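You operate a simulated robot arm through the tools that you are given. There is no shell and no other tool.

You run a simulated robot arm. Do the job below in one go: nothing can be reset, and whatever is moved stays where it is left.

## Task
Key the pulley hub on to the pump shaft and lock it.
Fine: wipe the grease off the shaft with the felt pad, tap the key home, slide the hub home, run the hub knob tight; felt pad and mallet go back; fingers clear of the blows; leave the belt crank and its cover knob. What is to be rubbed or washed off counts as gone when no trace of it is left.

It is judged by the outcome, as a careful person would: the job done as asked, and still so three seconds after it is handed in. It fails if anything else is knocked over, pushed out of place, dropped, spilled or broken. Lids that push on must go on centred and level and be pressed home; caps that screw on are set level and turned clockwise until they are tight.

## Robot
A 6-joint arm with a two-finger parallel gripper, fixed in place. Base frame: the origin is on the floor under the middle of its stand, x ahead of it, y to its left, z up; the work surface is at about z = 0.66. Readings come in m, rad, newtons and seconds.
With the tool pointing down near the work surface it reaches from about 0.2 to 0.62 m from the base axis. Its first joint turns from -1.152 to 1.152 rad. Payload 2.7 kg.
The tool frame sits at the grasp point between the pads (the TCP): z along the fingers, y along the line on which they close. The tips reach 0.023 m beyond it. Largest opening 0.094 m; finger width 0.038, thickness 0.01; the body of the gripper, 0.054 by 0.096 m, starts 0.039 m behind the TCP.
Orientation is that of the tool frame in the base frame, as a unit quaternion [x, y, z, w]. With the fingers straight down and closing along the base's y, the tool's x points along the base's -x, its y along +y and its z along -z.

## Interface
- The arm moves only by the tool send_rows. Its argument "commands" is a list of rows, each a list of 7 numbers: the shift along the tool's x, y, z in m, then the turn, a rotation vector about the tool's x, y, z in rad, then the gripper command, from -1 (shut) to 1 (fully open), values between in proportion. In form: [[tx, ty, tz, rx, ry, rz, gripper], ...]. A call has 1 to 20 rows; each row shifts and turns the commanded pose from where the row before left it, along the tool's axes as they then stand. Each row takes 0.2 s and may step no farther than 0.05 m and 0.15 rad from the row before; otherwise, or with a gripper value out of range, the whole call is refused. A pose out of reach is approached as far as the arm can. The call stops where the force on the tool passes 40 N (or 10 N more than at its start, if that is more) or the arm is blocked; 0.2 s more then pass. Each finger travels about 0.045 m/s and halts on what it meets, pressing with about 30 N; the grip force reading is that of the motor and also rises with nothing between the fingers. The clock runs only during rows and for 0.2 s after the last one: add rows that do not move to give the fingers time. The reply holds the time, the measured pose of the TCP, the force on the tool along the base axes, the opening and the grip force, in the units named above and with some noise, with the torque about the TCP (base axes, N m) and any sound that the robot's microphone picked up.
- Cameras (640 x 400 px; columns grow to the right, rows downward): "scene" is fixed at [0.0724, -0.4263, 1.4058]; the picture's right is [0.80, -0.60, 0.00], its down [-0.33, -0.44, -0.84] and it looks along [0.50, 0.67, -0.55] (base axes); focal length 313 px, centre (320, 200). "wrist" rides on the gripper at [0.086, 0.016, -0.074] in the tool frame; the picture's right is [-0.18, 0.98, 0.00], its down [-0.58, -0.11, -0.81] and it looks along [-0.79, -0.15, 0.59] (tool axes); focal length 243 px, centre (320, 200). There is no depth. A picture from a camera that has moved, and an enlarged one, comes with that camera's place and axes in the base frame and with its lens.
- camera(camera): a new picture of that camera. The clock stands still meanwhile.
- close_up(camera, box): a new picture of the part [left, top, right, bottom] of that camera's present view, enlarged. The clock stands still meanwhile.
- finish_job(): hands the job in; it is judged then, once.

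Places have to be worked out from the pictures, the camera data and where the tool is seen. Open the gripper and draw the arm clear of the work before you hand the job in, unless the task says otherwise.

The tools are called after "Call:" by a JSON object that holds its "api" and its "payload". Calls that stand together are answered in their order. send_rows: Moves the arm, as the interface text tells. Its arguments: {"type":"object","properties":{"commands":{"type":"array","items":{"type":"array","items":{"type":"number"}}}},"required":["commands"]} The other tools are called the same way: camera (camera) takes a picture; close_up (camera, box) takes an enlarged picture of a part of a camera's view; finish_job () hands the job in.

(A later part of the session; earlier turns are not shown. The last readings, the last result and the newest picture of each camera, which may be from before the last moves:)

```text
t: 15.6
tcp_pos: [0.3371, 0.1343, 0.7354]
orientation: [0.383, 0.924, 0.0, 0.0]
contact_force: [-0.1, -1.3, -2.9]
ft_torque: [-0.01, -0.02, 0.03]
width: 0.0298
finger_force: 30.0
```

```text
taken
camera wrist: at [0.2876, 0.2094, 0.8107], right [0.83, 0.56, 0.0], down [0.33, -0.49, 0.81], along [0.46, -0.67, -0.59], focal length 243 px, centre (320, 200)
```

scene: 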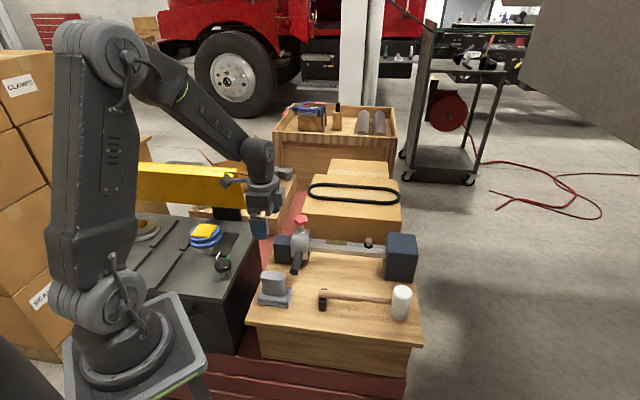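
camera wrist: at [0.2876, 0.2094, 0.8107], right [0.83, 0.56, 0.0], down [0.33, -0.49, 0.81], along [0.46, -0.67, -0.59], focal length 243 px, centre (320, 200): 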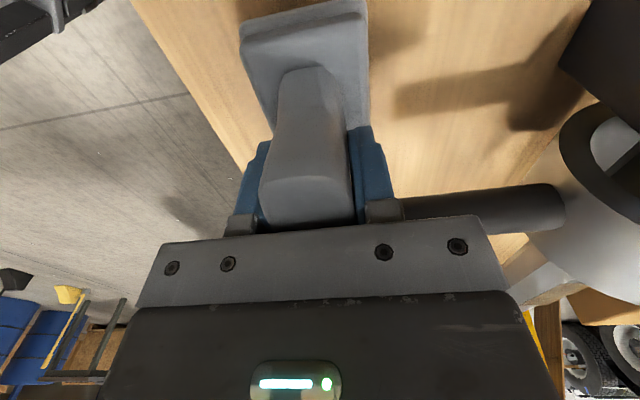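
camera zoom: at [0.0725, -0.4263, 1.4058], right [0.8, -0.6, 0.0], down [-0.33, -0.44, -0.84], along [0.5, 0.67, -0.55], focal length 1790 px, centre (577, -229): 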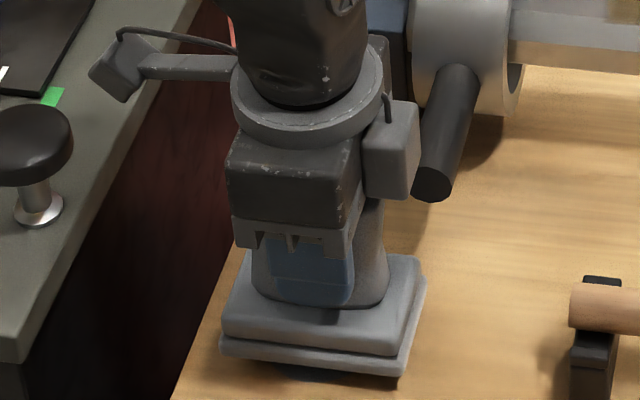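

The pad now follows firmly (weight ≈3 N shown). I'll raise it slowly to about z 0.86 and check for slip.

Call:
{"api": "send_rows", "payload": {"commands": [[0, 0, -0.01, 0, 0, 0, -1], [0, 0, -0.015, 0, 0, 0, -1], [0, 0, -0.02, 0, 0, 0, -1], [0, 0, -0.02, 0, 0, 0, -1], [0, 0, -0.02, 0, 0, 0, -1], [0, 0, -0.02, 0, 0, 0, -1], [0, 0, -0.015, 0, 0, 0, -1], [0, 0, -0.01, 0, 0, 0, -1], [0, 0, 0, 0, 0, 0, -1]]}}

Call:
{"api": "camera", "payload": {"camera": "wrist"}}

Call:
{"api": "close_up", "payload": {"camera": "scene", "box": [245, 200, 335, 300]}}

```text
t: 17.6
tcp_pos: [0.337, 0.1379, 0.8646]
orientation: [0.382, 0.924, 0.0, 0.001]
contact_force: [-1.2, -0.8, -2.0]
ft_torque: [-0.03, -0.03, -0.04]
width: 0.0301
finger_force: 30.2
```

```text
taken
camera wrist: at [0.2883, 0.2112, 0.9392], right [0.83, 0.56, 0.0], down [0.33, -0.49, 0.81], along [0.46, -0.67, -0.59], focal length 243 px, centre (320, 200)
```

wrist: 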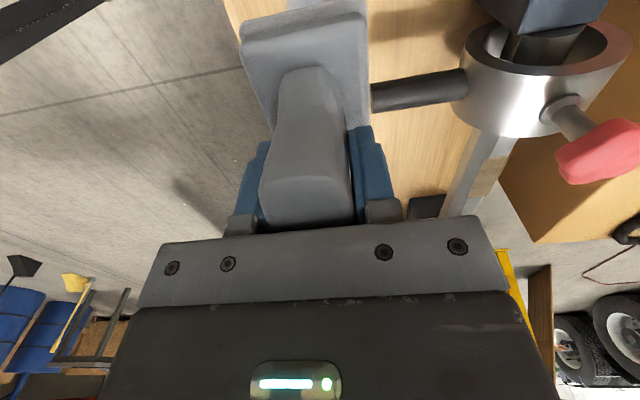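

```text
4.00 times, centred on (290, 250) of scene
camera zoom: at [0.0725, -0.4263, 1.4058], right [0.8, -0.6, 0.0], down [-0.33, -0.44, -0.84], along [0.5, 0.67, -0.55], focal length 1253 px, centre (440, 0)
```

zoom: 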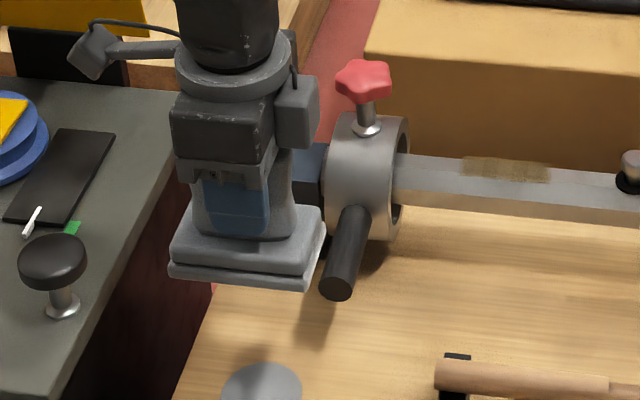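

No slip now. I'll carry the pad along the shaft direction (0.16 m) and then across (0.177 m) to hover over the grease patch.

Call:
{"api": "send_rows", "payload": {"commands": [[-0.02, 0, 0, 0, 0, 0, -1], [-0.04, 0, 0, 0, 0, 0, -1], [-0.04, 0, 0, 0, 0, 0, -1], [-0.04, 0, 0, 0, 0, 0, -1], [-0.02, 0, 0, 0, 0, 0, -1], [0, 0.02, 0, 0, 0, 0, -1], [0, 0.035, 0, 0, 0, 0, -1], [0, 0.035, 0, 0, 0, 0, -1], [0, 0.035, 0, 0, 0, 0, -1], [0, 0.032, 0, 0, 0, 0, -1], [0, 0.02, 0, 0, 0, 0, -1], [0, 0, 0, 0, 0, 0, -1]]}}

Call:
{"api": "camera", "payload": {"camera": "wrist"}}

Call:
{"api": "close_up", "payload": {"camera": "scene", "box": [280, 170, 420, 290]}}

```text
t: 20.2
tcp_pos: [0.577, 0.1519, 0.8662]
orientation: [0.383, 0.924, 0.0, 0.0]
contact_force: [0.1, -0.7, -3.6]
ft_torque: [0.0, 0.0, 0.03]
width: 0.0297
finger_force: 30.2
```

```text
taken
camera wrist: at [0.5271, 0.2247, 0.9421], right [0.83, 0.56, 0.0], down [0.33, -0.49, 0.81], along [0.45, -0.67, -0.59], focal length 243 px, centre (320, 200)
```

wrist: 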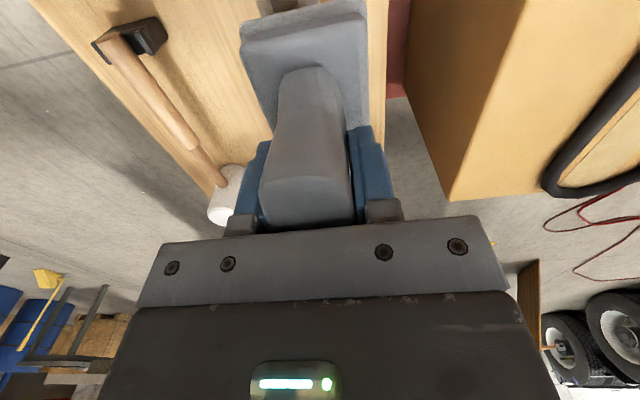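

```text
3.33 times, centred on (350, 230) of scene
camera zoom: at [0.0725, -0.4263, 1.4058], right [0.8, -0.6, 0.0], down [-0.33, -0.44, -0.84], along [0.5, 0.67, -0.55], focal length 1044 px, centre (220, 100)
```

zoom: 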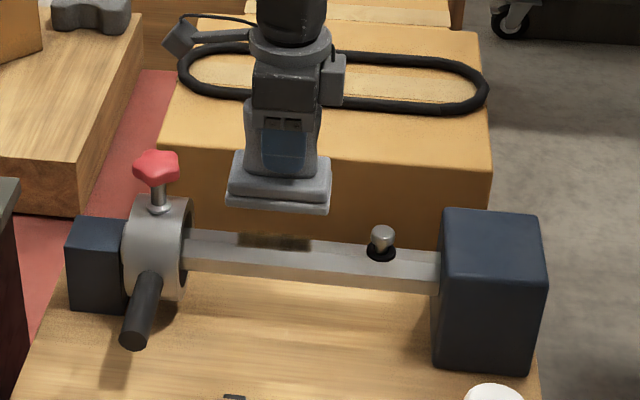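

The pad hovers well over the patch (pad s-range ≈0.254–0.346). I'll centre it 5 mm across and lower to just above the shaft.

Call:
{"api": "send_rows", "payload": {"commands": [[0, -0.005, 0.01, 0, 0, 0, -1], [0, 0, 0.018, 0, 0, 0, -1], [0, 0, 0.015, 0, 0, 0, -1], [0, 0, 0.006, 0, 0, 0, -1], [0, 0, 0, 0, 0, 0, -1]]}}

Call:
{"api": "close_up", "payload": {"camera": "scene", "box": [280, 200, 400, 280]}}

```text
t: 21.4
tcp_pos: [0.5745, 0.1459, 0.8193]
orientation: [0.383, 0.924, 0.002, 0.001]
contact_force: [-11.7, 0.4, 23.8]
ft_torque: [-0.38, 0.62, -0.12]
width: 0.0297
finger_force: 30.7
```

```text
5.00 times, centred on (340, 240) of scene
camera zoom: at [0.0718, -0.4264, 1.4058], right [0.8, -0.6, 0.0], down [-0.33, -0.44, -0.84], along [0.5, 0.67, -0.55], focal length 1566 px, centre (220, 0)
```

zoom: 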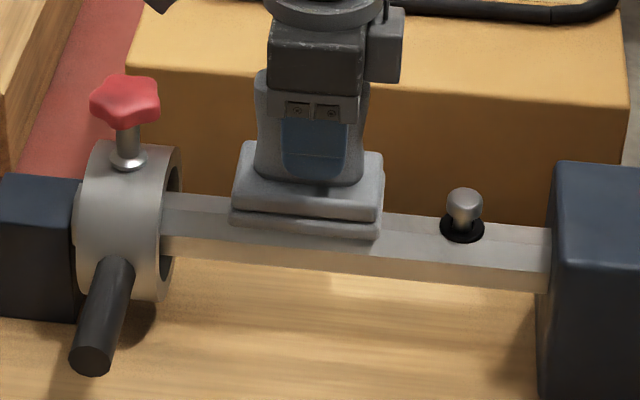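

Contact reached: 24 N upward at TCP z≈0.819, so the shaft top is slightly higher than I judged. I'll ease off about 2 mm and rub gently back and forth along the shaft within ±0.02 m.

Call:
{"api": "send_rows", "payload": {"commands": [[0, 0, -0.002, 0, 0, 0, -1], [-0.01, 0, 0, 0, 0, 0, -1], [-0.01, 0, 0, 0, 0, 0, -1], [0.01, 0, 0, 0, 0, 0, -1], [0.01, 0, 0, 0, 0, 0, -1], [0.01, 0, 0, 0, 0, 0, -1], [0.01, 0, 0, 0, 0, 0, -1], [-0.01, 0, 0, 0, 0, 0, -1], [-0.01, 0, 0, 0, 0, 0, -1]]}}

Call:
{"api": "close_up", "payload": {"camera": "scene", "box": [280, 200, 400, 280]}}

```text
t: 23.4
tcp_pos: [0.5709, 0.1452, 0.8189]
orientation: [0.383, 0.924, 0.001, -0.001]
contact_force: [-7.2, 6.5, 20.0]
ft_torque: [0.22, 0.46, -0.13]
width: 0.0299
finger_force: 30.0
```

```text
5.00 times, centred on (340, 240) of scene
camera zoom: at [0.0719, -0.4262, 1.4058], right [0.8, -0.6, 0.0], down [-0.33, -0.44, -0.84], along [0.5, 0.67, -0.55], focal length 1566 px, centre (220, 0)
```

zoom: 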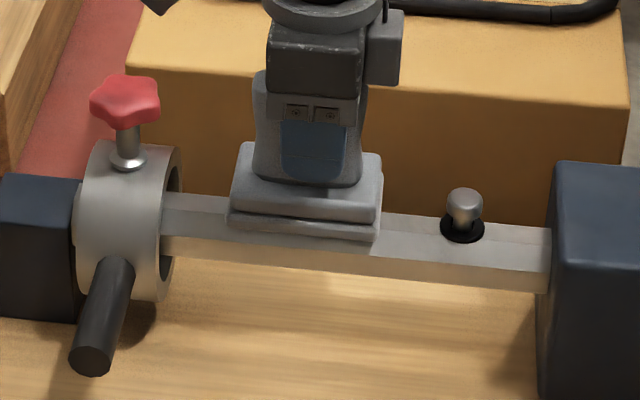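

Friction of ~10 N along the shaft confirms rubbing. I'll ease slightly, make more strokes, then lift to inspect.

Call:
{"api": "send_rows", "payload": {"commands": [[0, 0, -0.001, 0, 0, 0, -1], [-0.01, 0, 0, 0, 0, 0, -1], [-0.012, 0, 0, 0, 0, 0, -1], [0.012, 0, 0, 0, 0, 0, -1], [0.012, 0.002, 0, 0, 0, 0, -1], [0.012, 0, 0, 0, 0, 0, -1], [0.01, 0, 0, 0, 0, 0, -1], [-0.012, -0.002, 0, 0, 0, 0, -1], [-0.012, 0, 0, 0, 0, 0, -1], [-0.012, 0, 0, 0, 0, 0, -1], [-0.01, 0, 0, 0, 0, 0, -1], [0.012, 0, 0, 0, 0, 0, -1], [0.012, 0, 0, 0, 0, 0, -1], [-0.002, 0, 0, 0, 0, 0, -1]]}}

Call:
{"api": "send_rows", "payload": {"commands": [[0, 0, -0.01, 0, 0, 0, -1], [0, 0, -0.02, 0, 0, 0, -1], [0, 0, -0.02, 0, 0, 0, -1], [0, 0, -0.01, 0, 0, 0, -1], [0, 0, 0, 0, 0, 0, -1]]}}

Call:
{"api": "close_up", "payload": {"camera": "scene", "box": [280, 200, 400, 280]}}

Call:
{"api": "close_up", "payload": {"camera": "scene", "box": [318, 228, 368, 260]}}

Call:
{"api": "camera", "payload": {"camera": "wrist"}}

```text
t: 26.4
tcp_pos: [0.5701, 0.1439, 0.8205]
orientation: [0.383, 0.924, 0.0, 0.0]
contact_force: [-0.5, -0.3, -2.0]
ft_torque: [-0.07, 0.01, 0.0]
width: 0.0296
finger_force: 30.3
```

```text
t: 27.6
tcp_pos: [0.5722, 0.1443, 0.8784]
orientation: [0.383, 0.924, 0.0, 0.0]
contact_force: [-0.2, 0.3, -2.4]
ft_torque: [-0.02, 0.01, -0.02]
width: 0.03
finger_force: 29.7
```

```text
5.00 times, centred on (340, 240) of scene
camera zoom: at [0.0725, -0.4263, 1.4058], right [0.8, -0.6, 0.0], down [-0.33, -0.44, -0.84], along [0.5, 0.67, -0.55], focal length 1566 px, centre (220, 0)
```

zoom: 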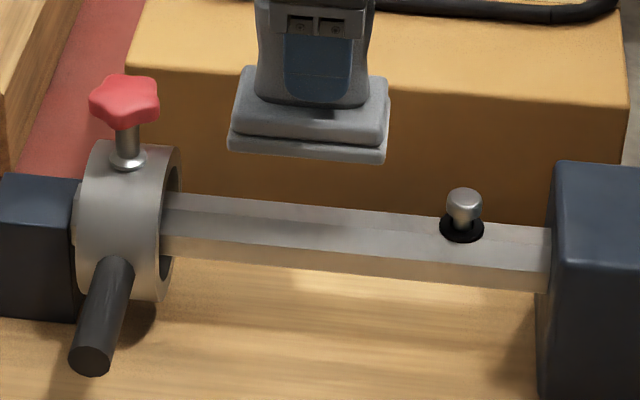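

```text
12.50 times, centred on (343, 244) of scene
camera zoom: at [0.0725, -0.4263, 1.4058], right [0.8, -0.6, 0.0], down [-0.33, -0.44, -0.84], along [0.5, 0.67, -0.55], focal length 3915 px, centre (32, -350)
```

zoom: 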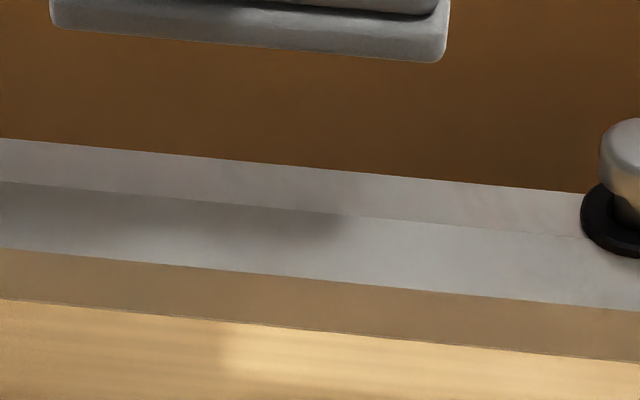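

```text
taken
camera wrist: at [0.5225, 0.2183, 0.9539], right [0.83, 0.56, 0.0], down [0.33, -0.49, 0.81], along [0.46, -0.67, -0.59], focal length 243 px, centre (320, 200)
```

wrist: 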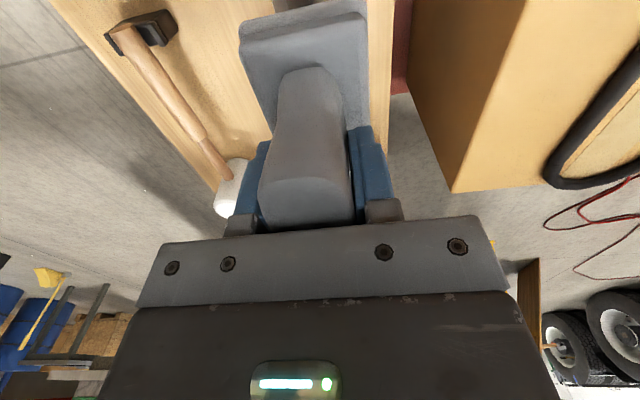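

The patch looks clean. I'll carry the pad back the way it came to hover over its spot, then recheck the shaft unobstructed.

Call:
{"api": "send_rows", "payload": {"commands": [[0, -0.02, 0, 0, 0, 0, -1], [0, -0.035, 0, 0, 0, 0, -1], [0, -0.035, 0, 0, 0, 0, -1], [0, -0.035, 0, 0, 0, 0, -1], [0, -0.03, 0, 0, 0, 0, -1], [0, -0.017, 0, 0, 0, 0, -1], [0.02, 0, 0, 0, 0, 0, -1], [0.04, 0, 0, 0, 0, 0, -1], [0.04, 0, 0, 0, 0, 0, -1], [0.04, 0, 0, 0, 0, 0, -1], [0.02, 0, 0, 0, 0, 0, -1], [0, 0, 0, 0, 0, 0, -1]]}}

Call:
{"api": "close_up", "payload": {"camera": "scene", "box": [305, 225, 385, 275]}}

Call:
{"api": "close_up", "payload": {"camera": "scene", "box": [245, 200, 335, 310]}}

Call:
{"api": "camera", "payload": {"camera": "wrist"}}

```text
t: 30.2
tcp_pos: [0.3331, 0.1387, 0.8794]
orientation: [0.383, 0.924, 0.001, 0.0]
contact_force: [-1.3, -0.5, -2.5]
ft_torque: [-0.02, -0.02, -0.01]
width: 0.0297
finger_force: 30.2
```

```text
8.00 times, centred on (345, 250) of scene
camera zoom: at [0.0724, -0.4263, 1.4058], right [0.8, -0.6, 0.0], down [-0.33, -0.44, -0.84], along [0.5, 0.67, -0.55], focal length 2506 px, centre (120, -200)
```

zoom: 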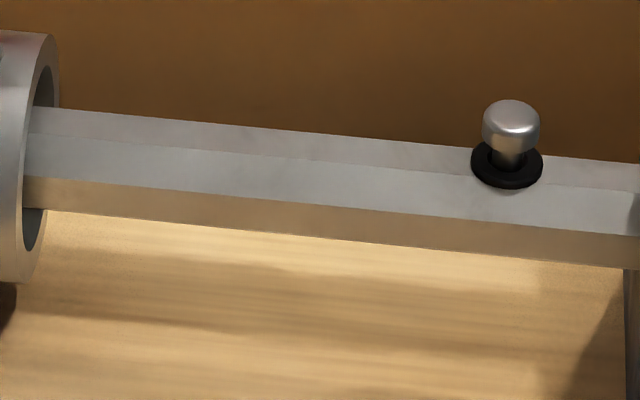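

```text
3.64 times, centred on (290, 255) of scene
camera zoom: at [0.0724, -0.4263, 1.4058], right [0.8, -0.6, 0.0], down [-0.33, -0.44, -0.84], along [0.5, 0.67, -0.55], focal length 1139 px, centre (429, 0)
```

zoom: 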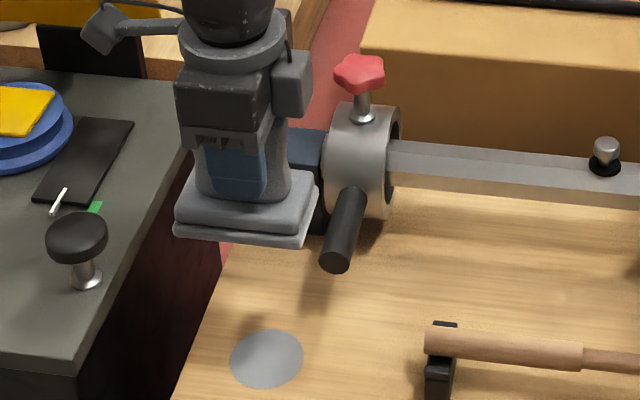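

```text
taken
camera wrist: at [0.2844, 0.2123, 0.9556], right [0.83, 0.56, 0.0], down [0.33, -0.49, 0.81], along [0.46, -0.67, -0.59], focal length 243 px, centre (320, 200)
```

wrist: 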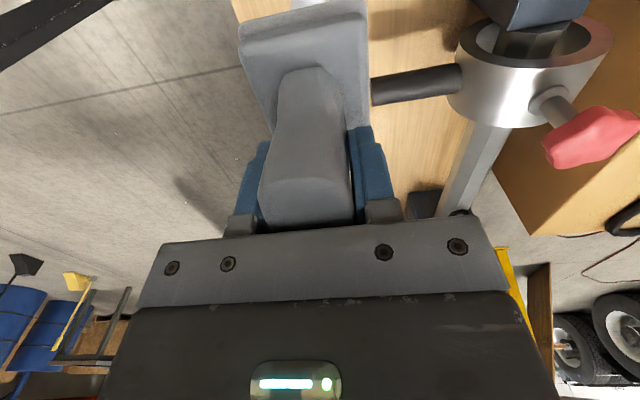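

The shaft is clean. I'll lower the pad onto its marker, slowing near the table.

Call:
{"api": "send_rows", "payload": {"commands": [[0, 0, 0.015, 0, 0, 0, -1], [0, 0, 0.03, 0, 0, 0, -1], [0, 0, 0.03, 0, 0, 0, -1], [0, 0, 0.03, 0, 0, 0, -1], [0, 0, 0.02, 0, 0, 0, -1], [0, 0, 0.015, 0, 0, 0, -1], [0, 0, 0.008, 0, 0, 0, -1], [0, 0, 0, 0, 0, 0, -1]]}}

Call:
{"api": "close_up", "payload": {"camera": "scene", "box": [245, 260, 305, 310]}}

```text
t: 32.0
tcp_pos: [0.3359, 0.1374, 0.7302]
orientation: [0.383, 0.924, 0.0, 0.0]
contact_force: [-1.5, -0.8, -1.5]
ft_torque: [-0.02, 0.0, 0.0]
width: 0.03
finger_force: 30.5
```

```text
8.00 times, centred on (275, 285) of scene
camera zoom: at [0.0725, -0.4263, 1.4058], right [0.8, -0.6, 0.0], down [-0.33, -0.44, -0.84], along [0.5, 0.67, -0.55], focal length 2506 px, centre (680, -480)
```

zoom: 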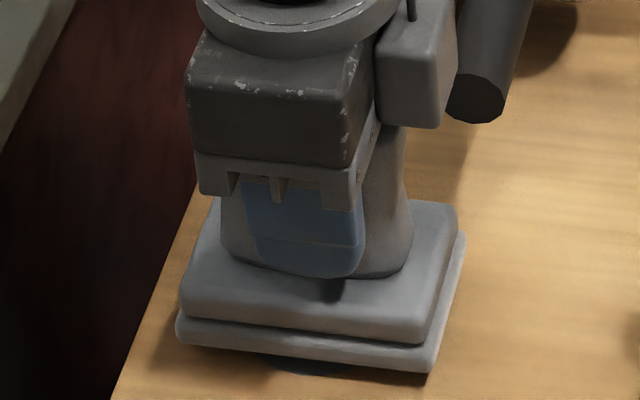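

About 6 mm remain; I'll lower in small steps.

Call:
{"api": "send_rows", "payload": {"commands": [[0, 0, 0.002, 0, 0, 0, -1], [0, 0, 0.002, 0, 0, 0, -1], [0, 0, 0.0015, 0, 0, 0, -1], [0, 0, 0.001, 0, 0, 0, -1], [0, 0, 0, 0, 0, 0, -1]]}}

Call:
{"api": "close_up", "payload": {"camera": "scene", "box": [245, 260, 305, 310]}}

```text
t: 33.2
tcp_pos: [0.3378, 0.1369, 0.7252]
orientation: [0.382, 0.924, 0.0, 0.001]
contact_force: [-0.2, 1.0, -3.1]
ft_torque: [0.01, -0.01, 0.03]
width: 0.0298
finger_force: 30.0
```

```text
8.00 times, centred on (275, 285) of scene
camera zoom: at [0.0725, -0.4263, 1.4058], right [0.8, -0.6, 0.0], down [-0.33, -0.44, -0.84], along [0.5, 0.67, -0.55], focal length 2506 px, centre (680, -480)
```

zoom: 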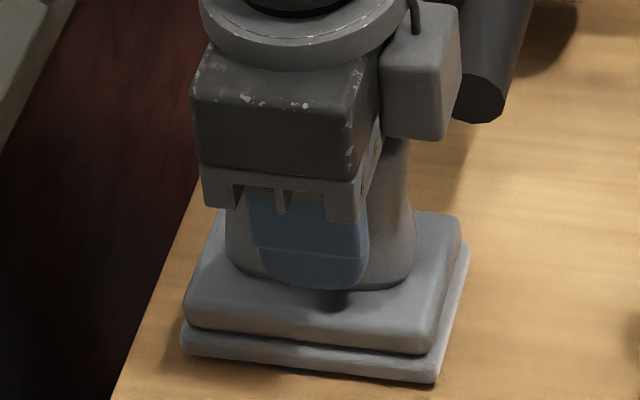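

Within about a millimetre of its rest. I'll settle the last bit and release.

Call:
{"api": "send_rows", "payload": {"commands": [[0, 0, 0.0015, 0, 0, 0, -1], [0, 0, 0.0005, 0, 0, 0, -1], [0, 0, 0, 0, 0, 0, -1], [0, 0, 0, 0, 0, 0, -0.2], [0, 0, 0, 0, 0, 0, 0.1], [0, 0, 0, 0, 0, 0, 0.5], [0, 0, 0, 0, 0, 0, 0.8], [0, 0, 0, 0, 0, 0, 0.8]]}}

Call:
{"api": "camera", "payload": {"camera": "wrist"}}

Call:
{"api": "close_up", "payload": {"camera": "scene", "box": [245, 260, 305, 310]}}

```text
t: 35.0
tcp_pos: [0.3367, 0.1372, 0.7221]
orientation: [0.383, 0.924, 0.0, 0.001]
contact_force: [0.1, 0.6, -0.4]
ft_torque: [0.02, 0.01, -0.01]
width: 0.0847
finger_force: 0.1
```

```text
taken
camera wrist: at [0.2874, 0.2109, 0.798], right [0.83, 0.56, 0.0], down [0.33, -0.49, 0.81], along [0.46, -0.67, -0.59], focal length 243 px, centre (320, 200)
```

wrist: 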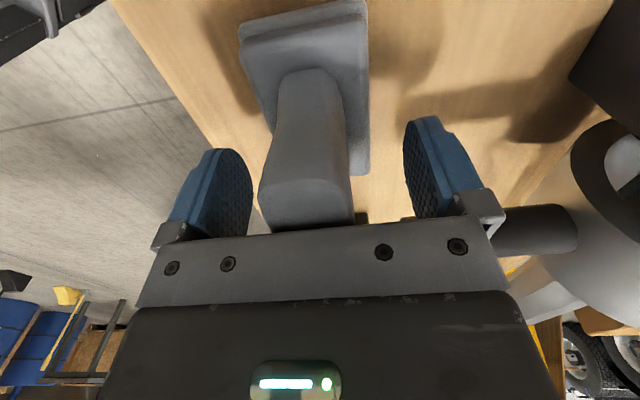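

```text
8.00 times, centred on (275, 285) of scene
camera zoom: at [0.0724, -0.4263, 1.4058], right [0.8, -0.6, 0.0], down [-0.33, -0.44, -0.84], along [0.5, 0.67, -0.55], focal length 2506 px, centre (680, -480)
```

zoom: 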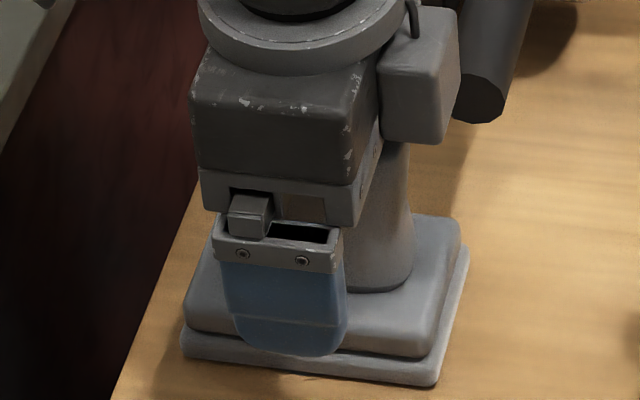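

The pad is back on its marks. I'll rise and move along to above the mallet's grip, then look.

Call:
{"api": "send_rows", "payload": {"commands": [[0, 0, -0.02, 0, 0, 0, 0.8], [0, 0, -0.045, 0, 0, 0, 0.8], [0, 0, -0.045, 0, 0, 0, 0.8], [0, 0, -0.045, 0, 0, 0, 0.8], [-0.045, 0, 0, 0, 0, 0, 0.8], [-0.045, 0, 0, 0, 0, 0, 0.6], [-0.045, 0, 0, 0, 0, 0, 0.4], [-0.045, 0.002, 0, 0, 0, 0, 0.2], [-0.043, 0.002, 0, 0, 0, 0, 0.2], [0, 0, 0, 0, 0, 0, 0.2]]}}

Call:
{"api": "camera", "payload": {"camera": "wrist"}}

Call:
{"api": "close_up", "payload": {"camera": "scene", "box": [240, 190, 440, 330]}}

```text
t: 37.2
tcp_pos: [0.495, -0.0177, 0.8797]
orientation: [0.383, 0.924, 0.001, 0.0]
contact_force: [0.3, 0.5, -0.3]
ft_torque: [0.04, 0.02, -0.03]
width: 0.0563
finger_force: 0.0
```

```text
taken
camera wrist: at [0.445, 0.0555, 0.9552], right [0.83, 0.56, 0.0], down [0.33, -0.49, 0.81], along [0.46, -0.67, -0.59], focal length 243 px, centre (320, 200)
```

wrist: 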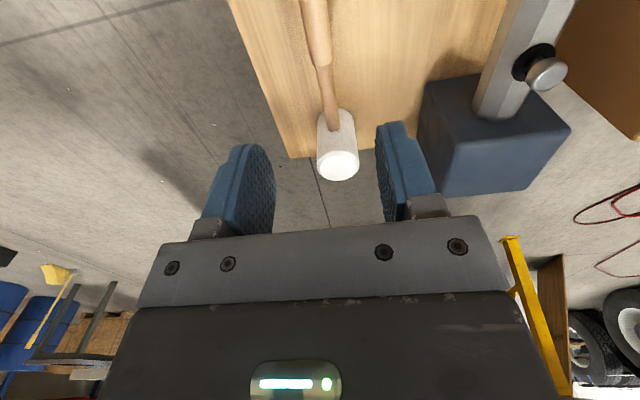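

```text
2.86 times, centred on (340, 260) of scene
camera zoom: at [0.0724, -0.4263, 1.4058], right [0.8, -0.6, 0.0], down [-0.33, -0.44, -0.84], along [0.5, 0.67, -0.55], focal length 895 px, centre (263, 29)
```

zoom: 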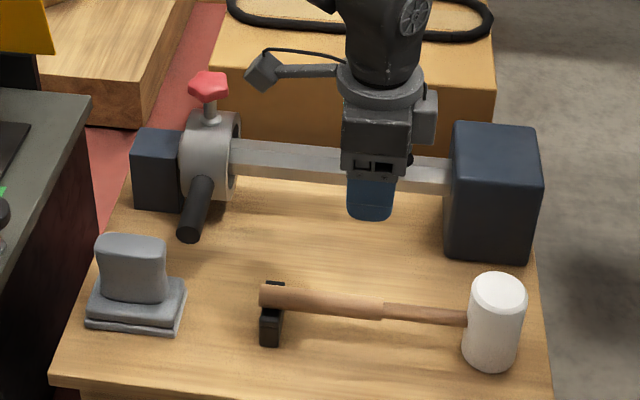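

I'll zoom the wrist view on the mallet handle and on the key to refine both positions.

Call:
{"api": "close_up", "payload": {"camera": "wrist", "box": [280, 0, 380, 190]}}

Call:
{"api": "close_up", "payload": {"camera": "wrist", "box": [470, 0, 600, 130]}}

```text
2.11 times, centred on (330, 95) of wrist
camera zoom: at [0.445, 0.0555, 0.9552], right [0.83, 0.56, 0.0], down [0.33, -0.49, 0.81], along [0.46, -0.67, -0.59], focal length 511 px, centre (299, 421)
```

zoom: 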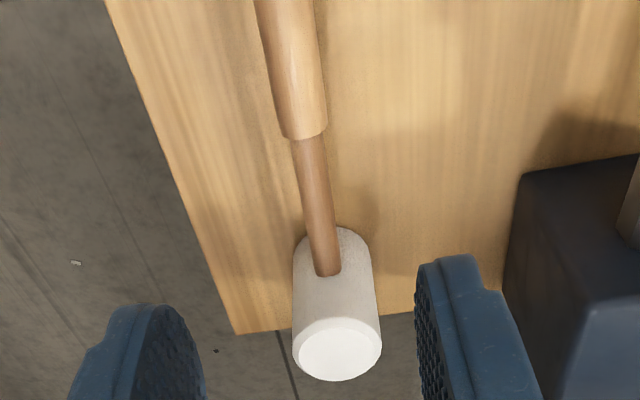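

```text
3.08 times, centred on (535, 65) of wrist
camera zoom: at [0.445, 0.0555, 0.9552], right [0.83, 0.56, 0.0], down [0.33, -0.49, 0.81], along [0.46, -0.67, -0.59], focal length 746 px, centre (-342, 615)
```

zoom: 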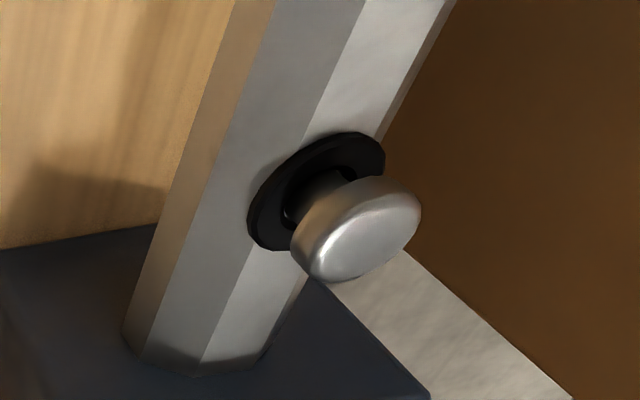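

Handle centreline is n≈0.3367 with the head at (0.588,-0.1115); the key top is near (0.638,0.077,0.776). I'll descend onto the thick grip of the mallet, about 0.13 m from the head.

Call:
{"api": "send_rows", "payload": {"commands": [[-0.0035, -0.001, 0.04, 0, 0, 0, 0.2], [0, 0, 0.045, 0, 0, 0, 0.2], [0, 0, 0.045, 0, 0, 0, 0.2], [0, 0, 0.03, 0, 0, 0, 0.2], [0, 0, 0.015, 0, 0, 0, 0.2], [0, 0, 0, 0, 0, 0, 0.2]]}}

Call:
{"api": "camera", "payload": {"camera": "wrist"}}

Call:
{"api": "close_up", "payload": {"camera": "scene", "box": [300, 240, 420, 340]}}

```text
t: 38.6
tcp_pos: [0.4952, -0.0205, 0.7037]
orientation: [0.383, 0.924, 0.001, 0.0]
contact_force: [0.0, -0.5, 0.1]
ft_torque: [0.0, 0.01, -0.04]
width: 0.0566
finger_force: 0.0
```

```text
taken
camera wrist: at [0.4477, 0.0534, 0.7783], right [0.83, 0.56, 0.0], down [0.33, -0.49, 0.81], along [0.46, -0.67, -0.59], focal length 243 px, centre (320, 200)
```

wrist: 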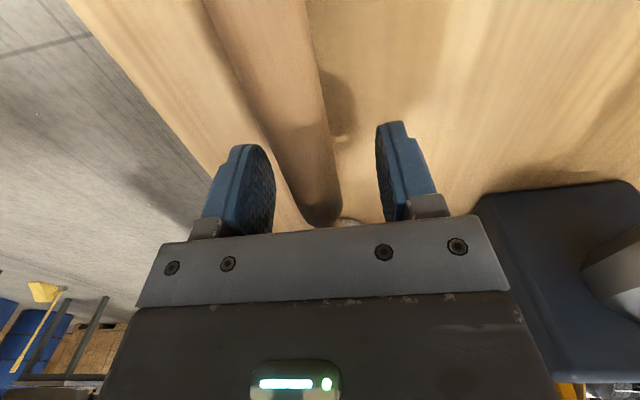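

```text
4.00 times, centred on (360, 290) of scene
camera zoom: at [0.0724, -0.4263, 1.4058], right [0.8, -0.6, 0.0], down [-0.33, -0.44, -0.84], along [0.5, 0.67, -0.55], focal length 1253 px, centre (160, -160)
```

zoom: 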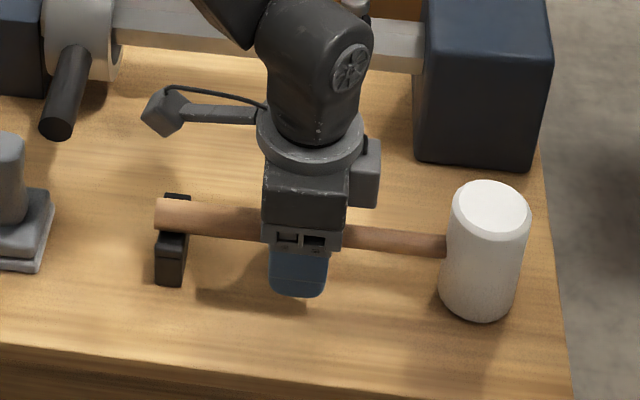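

The handle runs between the fingers. I'll close on it and then lift 10 mm slowly to see how it hangs.

Call:
{"api": "send_rows", "payload": {"commands": [[0, 0, 0, 0, 0, 0, -0.2], [0, 0, 0, 0, 0, 0, -1], [0, 0, 0, 0, 0, 0, -1], [0, 0, 0, 0, 0, 0, -1], [0, 0, 0, 0, 0, 0, -1], [0, 0, 0, 0, 0, 0, -1]]}}

Call:
{"api": "close_up", "payload": {"camera": "scene", "box": [300, 240, 420, 340]}}

```text
t: 40.0
tcp_pos: [0.4969, -0.0206, 0.7028]
orientation: [0.382, 0.924, 0.001, 0.0]
contact_force: [-0.2, -1.7, 0.2]
ft_torque: [0.17, 0.19, -0.02]
width: 0.0248
finger_force: 30.1
```

```text
4.00 times, centred on (360, 290) of scene
camera zoom: at [0.0724, -0.4263, 1.4058], right [0.8, -0.6, 0.0], down [-0.33, -0.44, -0.84], along [0.5, 0.67, -0.55], focal length 1253 px, centre (160, -160)
```

zoom: 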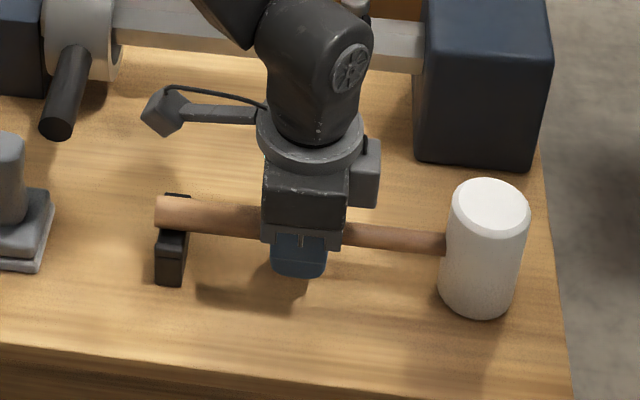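

Call:
{"api": "send_rows", "payload": {"commands": [[0, 0, -0.003, 0, 0, 0, -1], [0, 0, -0.004, 0, 0, 0, -1], [0, 0, -0.005, 0, 0, 0, -1], [0, 0, -0.008, 0, 0, 0, -1], [0, 0, 0, 0, 0, 0, -1]]}}

Call:
{"api": "close_up", "payload": {"camera": "scene", "box": [300, 240, 420, 340]}}

Call:
{"api": "camera", "payload": {"camera": "wrist"}}

```text
t: 41.2
tcp_pos: [0.4966, -0.0216, 0.7216]
orientation: [0.382, 0.924, 0.0, 0.0]
contact_force: [0.6, 0.3, -4.0]
ft_torque: [0.21, 0.22, 0.01]
width: 0.025
finger_force: 29.8
```

```text
4.00 times, centred on (360, 290) of scene
camera zoom: at [0.0725, -0.4263, 1.4058], right [0.8, -0.6, 0.0], down [-0.33, -0.44, -0.84], along [0.5, 0.67, -0.55], focal length 1253 px, centre (160, -160)
```

zoom: 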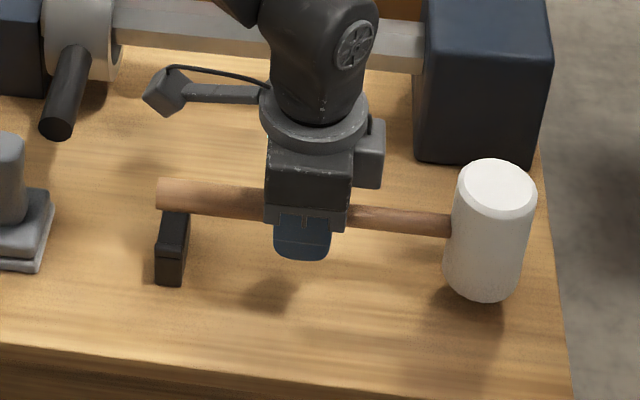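

```text
taken
camera wrist: at [0.4484, 0.0526, 0.7972], right [0.83, 0.56, 0.0], down [0.33, -0.49, 0.81], along [0.45, -0.67, -0.59], focal length 243 px, centre (320, 200)
```

wrist: 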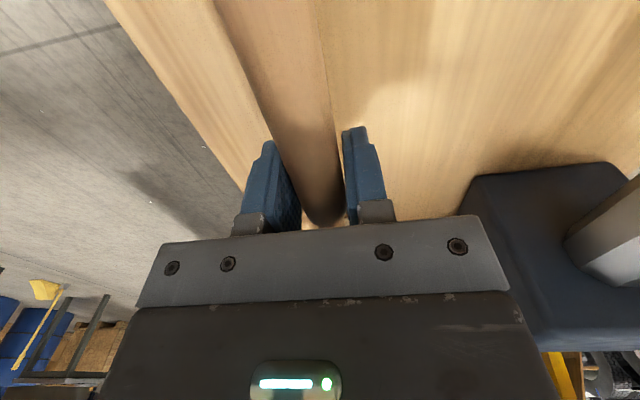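

The mallet hangs level (≈4 N). I'll lift it to about z 0.92, then turn it 45° so its handle points along +x and move toward the key.

Call:
{"api": "send_rows", "payload": {"commands": [[0, 0, -0.015, 0, 0, 0, -1], [0, 0, -0.03, 0, 0, 0, -1], [0, 0, -0.035, 0, 0, 0, -1], [0, 0, -0.035, 0, 0, 0, -1], [0, 0, -0.035, 0, 0, 0, -1], [0, 0, -0.03, 0, 0, 0, -1], [0, 0, -0.02, 0, 0, 0, -1], [0, 0, 0, 0, 0, -0.06, -1], [0, 0, 0, 0, 0, -0.12, -1], [0, 0, 0, 0, 0, -0.14, -1], [0, 0, 0, 0, 0, -0.14, -1], [0, 0, 0, 0, 0, -0.14, -1], [0, 0, 0, 0, 0, -0.1254, -1], [0, 0, 0, 0, 0, -0.06, -1], [0, 0, 0, 0, 0, 0, -1]]}}

Call:
{"api": "camera", "payload": {"camera": "wrist"}}

Call:
{"api": "close_up", "payload": {"camera": "scene", "box": [260, 180, 440, 320]}}

```text
t: 44.4
tcp_pos: [0.4994, -0.0212, 0.9235]
orientation: [-0.001, 1.0, 0.0, -0.001]
contact_force: [-0.1, -0.8, -4.1]
ft_torque: [-0.01, 0.34, -0.01]
width: 0.0249
finger_force: 29.8
```

```text
taken
camera wrist: at [0.4128, -0.0038, 0.9983], right [0.18, 0.98, 0.0], down [0.58, -0.11, 0.81], along [0.79, -0.15, -0.59], focal length 243 px, centre (320, 200)
```

wrist: 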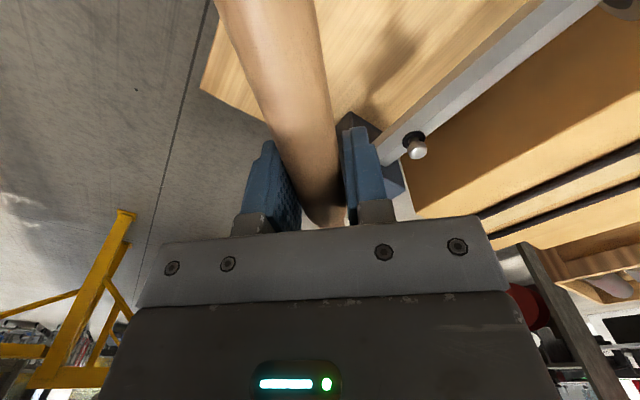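

```text
2.86 times, centred on (350, 250) of scene
camera zoom: at [0.0725, -0.4263, 1.4058], right [0.8, -0.6, 0.0], down [-0.33, -0.44, -0.84], along [0.5, 0.67, -0.55], focal length 895 px, centre (234, 57)
```

zoom: 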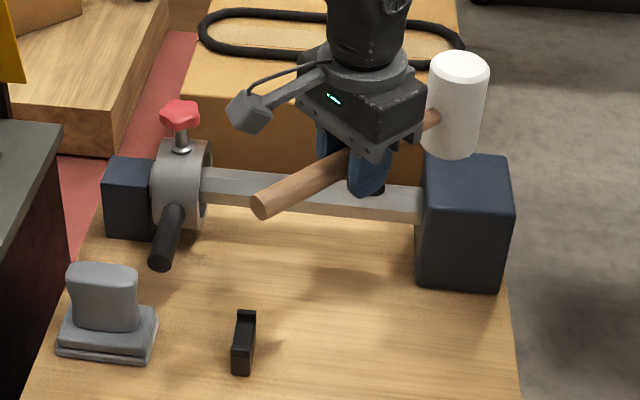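

I'll move so the head hovers over the key, about 6 cm above contact.

Call:
{"api": "send_rows", "payload": {"commands": [[-0.003, 0.025, 0, 0, 0, 0, -1], [-0.003, 0.035, 0, 0, 0, 0, -1], [-0.004, 0.038, 0, 0, 0, 0, -1], [0, 0, 0.02, 0, 0, 0, -1], [0, 0, 0.02, 0, 0, 0, -1], [0, 0, 0, 0, 0, 0, -1]]}}

Call:
{"api": "camera", "payload": {"camera": "wrist"}}

Call:
{"api": "close_up", "payload": {"camera": "scene", "box": [310, 170, 420, 270]}}

```text
t: 45.8
tcp_pos: [0.5088, 0.074, 0.8813]
orientation: [0.0, 1.0, 0.0, 0.0]
contact_force: [0.6, 0.4, -4.8]
ft_torque: [0.0, 0.32, -0.02]
width: 0.025
finger_force: 29.9
```

```text
taken
camera wrist: at [0.4222, 0.0927, 0.9564], right [0.18, 0.98, 0.0], down [0.58, -0.11, 0.81], along [0.79, -0.15, -0.59], focal length 243 px, centre (320, 200)
```

wrist: 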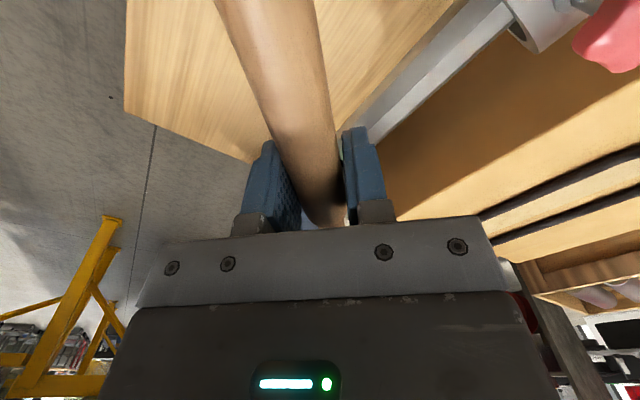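

```text
4.00 times, centred on (365, 220) of scene
camera zoom: at [0.0725, -0.4263, 1.4058], right [0.8, -0.6, 0.0], down [-0.33, -0.44, -0.84], along [0.5, 0.67, -0.55], focal length 1253 px, centre (140, 120)
```

zoom: 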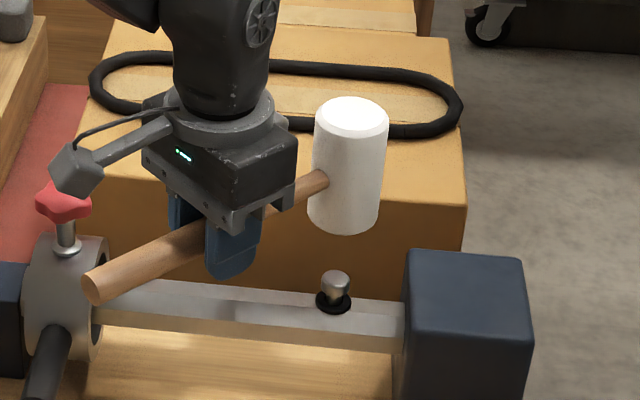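

The head's lower face centre projects to (0.638,0.077), right over the key. I'll give a first brisk tap ending a little below the key's present top, and then raise again.

Call:
{"api": "send_rows", "payload": {"commands": [[0, 0, 0.025, 0, 0, 0, -1], [0, 0, 0.045, 0, 0, 0, -1], [0, 0, -0.03, 0, 0, 0, -1], [0, 0, -0.04, 0, 0, 0, -1], [0, 0, 0, 0, 0, 0, -1]]}}

Call:
{"api": "close_up", "payload": {"camera": "scene", "box": [310, 170, 420, 270]}}

```text
t: 47.0
tcp_pos: [0.5091, 0.077, 0.882]
orientation: [0.001, 1.0, -0.001, 0.0]
contact_force: [-0.2, -0.8, -5.0]
ft_torque: [-0.02, 0.33, -0.03]
width: 0.0247
finger_force: 30.0
```

```text
4.00 times, centred on (365, 220) of scene
camera zoom: at [0.0725, -0.4263, 1.4058], right [0.8, -0.6, 0.0], down [-0.33, -0.44, -0.84], along [0.5, 0.67, -0.55], focal length 1253 px, centre (140, 120)
```

zoom: 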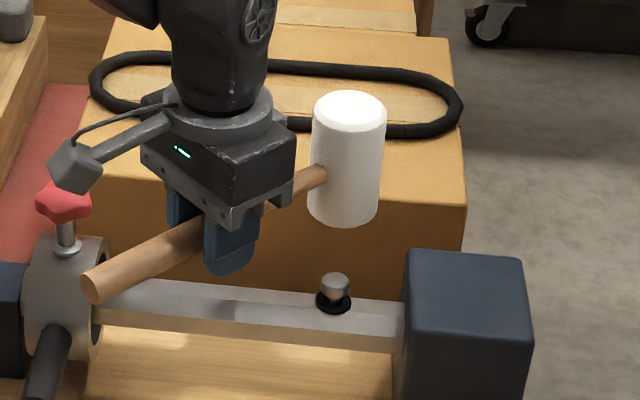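

The mallet tipped up slightly in the grip, so it made contact. I'll check the key closely.

Call:
{"api": "close_up", "payload": {"camera": "scene", "box": [355, 230, 395, 255]}}

Call:
{"api": "close_up", "payload": {"camera": "scene", "box": [320, 180, 400, 240]}}

```text
16.00 times, centred on (375, 242) of scene
camera zoom: at [0.0725, -0.4263, 1.4058], right [0.8, -0.6, 0.0], down [-0.33, -0.44, -0.84], along [0.5, 0.67, -0.55], focal length 5011 px, centre (-560, -480)
```

zoom: 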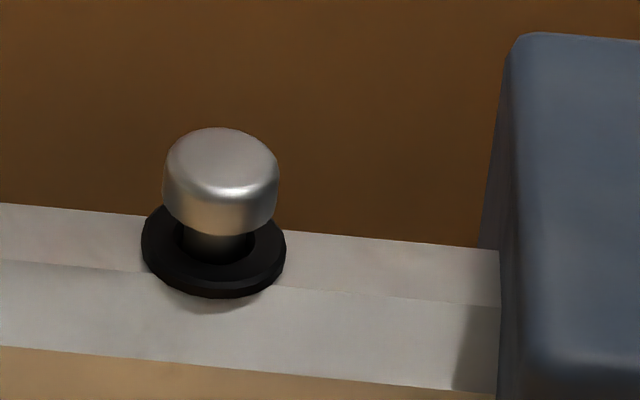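

```text
6.67 times, centred on (360, 210) of scene
camera zoom: at [0.0725, -0.4263, 1.4058], right [0.8, -0.6, 0.0], down [-0.33, -0.44, -0.84], along [0.5, 0.67, -0.55], focal length 2088 px, centre (53, 133)
```

zoom: 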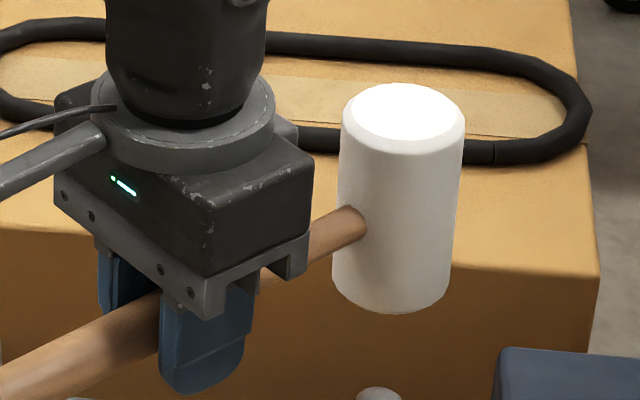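

The key went in about 2 mm. I'll level the mallet (tilt back ~0.045 rad) and strike again faster from a bit higher.

Call:
{"api": "send_rows", "payload": {"commands": [[0, 0, -0.025, 0, 0.045, 0, -1], [0, 0, 0, 0, 0, 0, -1], [0, 0, 0.05, 0, 0, 0, -1], [0, 0, 0.05, 0, 0, 0, -1], [0, 0, -0.04, 0, 0, 0, -1], [0, 0, -0.035, 0, 0, 0, -1], [0, 0, 0, 0, 0, 0, -1]]}}

Call:
{"api": "close_up", "payload": {"camera": "scene", "box": [355, 230, 395, 255]}}

Call:
{"api": "close_up", "payload": {"camera": "scene", "box": [310, 170, 420, 270]}}

```text
t: 48.6
tcp_pos: [0.5073, 0.0782, 0.8815]
orientation: [0.0, 1.0, 0.0, -0.022]
contact_force: [-0.6, 0.0, -4.3]
ft_torque: [-0.01, 0.31, 0.0]
width: 0.025
finger_force: 30.4
```

```text
16.00 times, centred on (375, 242) of scene
camera zoom: at [0.0725, -0.4263, 1.4058], right [0.8, -0.6, 0.0], down [-0.33, -0.44, -0.84], along [0.5, 0.67, -0.55], focal length 5011 px, centre (-560, -480)
```

zoom: 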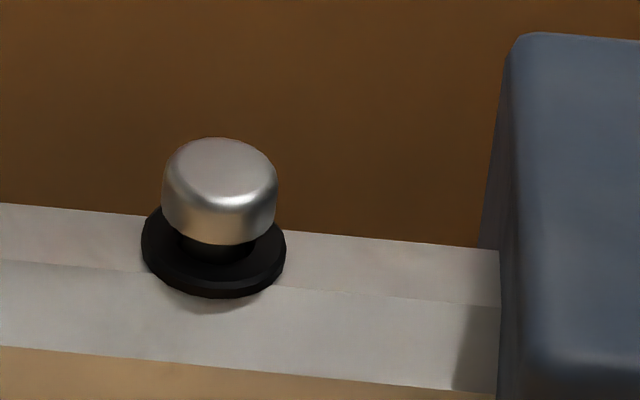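

```text
4.00 times, centred on (365, 220) of scene
camera zoom: at [0.0725, -0.4263, 1.4058], right [0.8, -0.6, 0.0], down [-0.33, -0.44, -0.84], along [0.5, 0.67, -0.55], focal length 1253 px, centre (140, 120)
```

zoom: 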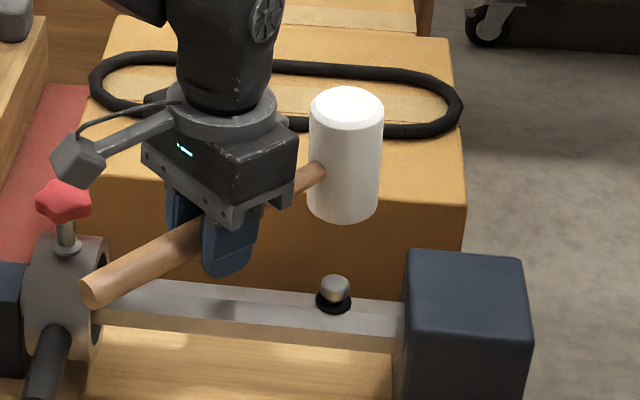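

Another 2.6 mm in. I'll re-level the head (it tips because of overtravel) and strike again with a shorter follow-through.

Call:
{"api": "send_rows", "payload": {"commands": [[0, 0, -0.0275, 0, 0.075, 0, -1], [0, 0, 0, 0, 0, 0, -1], [0, 0, 0.05, 0, 0, 0, -1], [0, 0, 0.05, 0, 0, 0, -1], [0, 0, -0.04, 0, 0, 0, -1], [0, 0, -0.0325, 0, 0, 0, -1], [0, 0, 0, 0, 0, 0, -1]]}}

Call:
{"api": "close_up", "payload": {"camera": "scene", "box": [355, 230, 395, 255]}}

Call:
{"api": "close_up", "payload": {"camera": "scene", "box": [310, 170, 420, 270]}}

```text
t: 50.2
tcp_pos: [0.506, 0.0792, 0.8826]
orientation: [-0.001, 0.998, 0.0, -0.06]
contact_force: [0.2, 0.6, -4.7]
ft_torque: [0.0, 0.32, -0.01]
width: 0.0251
finger_force: 29.5
```

```text
16.00 times, centred on (375, 242) of scene
camera zoom: at [0.0725, -0.4263, 1.4058], right [0.8, -0.6, 0.0], down [-0.33, -0.44, -0.84], along [0.5, 0.67, -0.55], focal length 5011 px, centre (-560, -480)
```

zoom: 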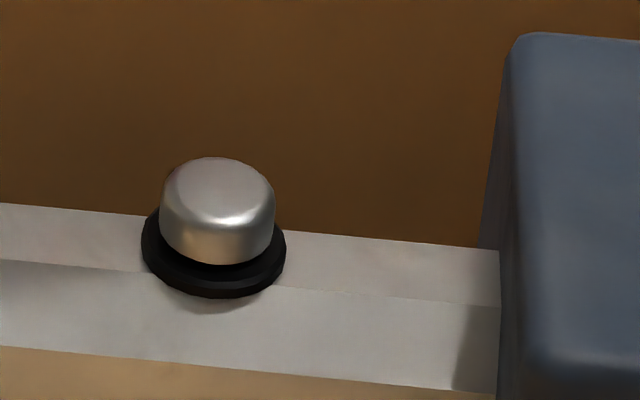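

```text
4.00 times, centred on (365, 220) of scene
camera zoom: at [0.0725, -0.4263, 1.4058], right [0.8, -0.6, 0.0], down [-0.33, -0.44, -0.84], along [0.5, 0.67, -0.55], focal length 1253 px, centre (140, 120)
```

zoom: 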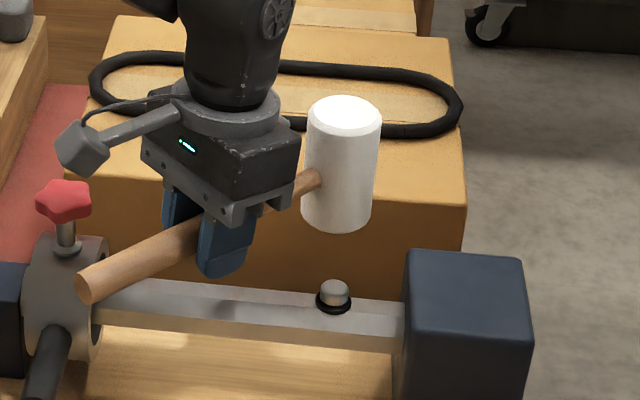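

That blow drove it about 4.6 mm; roughly 4 mm remain. I'll trim the aim a few millimetres, level slightly, and strike again.

Call:
{"api": "send_rows", "payload": {"commands": [[-0.003, -0.002, -0.0217, 0, 0.025, 0, -1], [0, 0, 0, 0, 0, 0, -1], [0, 0, 0.05, 0, 0, 0, -1], [0, 0, 0.05, 0, 0, 0, -1], [0, 0, -0.04, 0, 0, 0, -1], [0, 0, -0.0383, 0, 0, 0, -1], [0, 0, 0, 0, 0, 0, -1]]}}

Call:
{"api": "close_up", "payload": {"camera": "scene", "box": [355, 230, 395, 255]}}

Call:
{"api": "close_up", "payload": {"camera": "scene", "box": [310, 170, 420, 270]}}

```text
t: 51.8
tcp_pos: [0.5094, 0.0701, 0.8786]
orientation: [0.0, 0.997, 0.0, -0.073]
contact_force: [-1.0, 0.2, -4.4]
ft_torque: [0.0, 0.3, -0.03]
width: 0.0251
finger_force: 30.2
```

```text
16.00 times, centred on (375, 242) of scene
camera zoom: at [0.0725, -0.4263, 1.4058], right [0.8, -0.6, 0.0], down [-0.33, -0.44, -0.84], along [0.5, 0.67, -0.55], focal length 5011 px, centre (-560, -480)
```

zoom: 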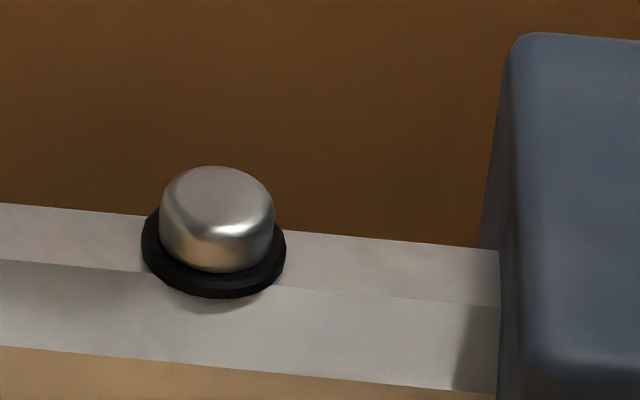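

```text
4.00 times, centred on (365, 220) of scene
camera zoom: at [0.0725, -0.4263, 1.4058], right [0.8, -0.6, 0.0], down [-0.33, -0.44, -0.84], along [0.5, 0.67, -0.55], focal length 1253 px, centre (140, 120)
```

zoom: 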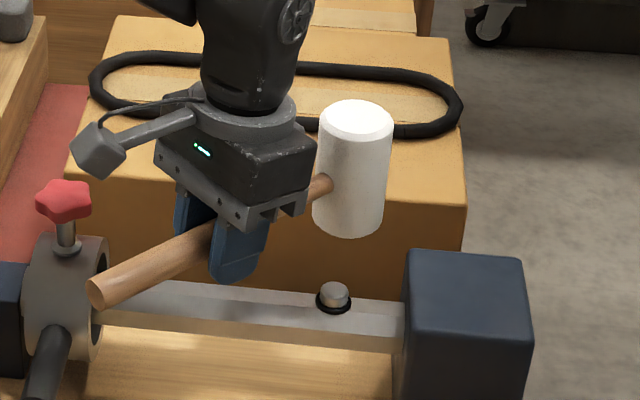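

Nearly seated (total ≈11.6 mm). I'll correct the aim 4 mm and strike again.

Call:
{"api": "send_rows", "payload": {"commands": [[0, 0.004, -0.022, 0, 0, 0, -1], [0, 0, 0, 0, 0, 0, -1], [0, 0, 0.05, 0, 0, 0, -1], [0, 0, 0.05, 0, 0, 0, -1], [0, 0, -0.04, 0, 0, 0, -1], [0, 0, -0.038, 0, 0, 0, -1], [0, 0, 0, 0, 0, 0, -1]]}}

Call:
{"api": "close_up", "payload": {"camera": "scene", "box": [355, 230, 395, 255]}}

Call:
{"api": "close_up", "payload": {"camera": "scene", "box": [310, 170, 420, 270]}}

```text
t: 53.4
tcp_pos: [0.5062, 0.0786, 0.8835]
orientation: [0.0, 0.997, 0.0, -0.073]
contact_force: [-0.5, -0.1, -4.9]
ft_torque: [0.02, 0.34, -0.02]
width: 0.0248
finger_force: 30.0
```

```text
16.00 times, centred on (375, 242) of scene
camera zoom: at [0.0725, -0.4263, 1.4058], right [0.8, -0.6, 0.0], down [-0.33, -0.44, -0.84], along [0.5, 0.67, -0.55], focal length 5011 px, centre (-560, -480)
```

zoom: 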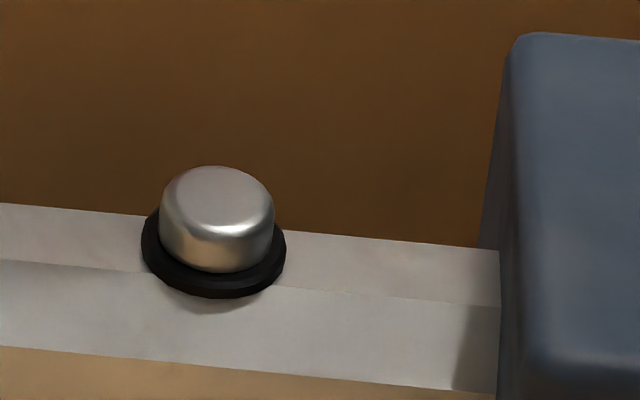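

```text
4.00 times, centred on (365, 220) of scene
camera zoom: at [0.0725, -0.4263, 1.4058], right [0.8, -0.6, 0.0], down [-0.33, -0.44, -0.84], along [0.5, 0.67, -0.55], focal length 1253 px, centre (140, 120)
```

zoom: 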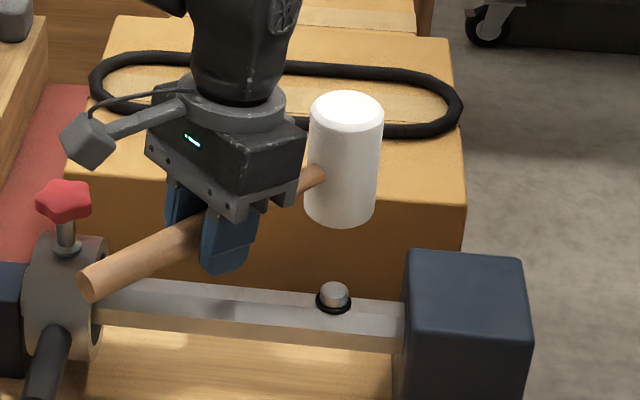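

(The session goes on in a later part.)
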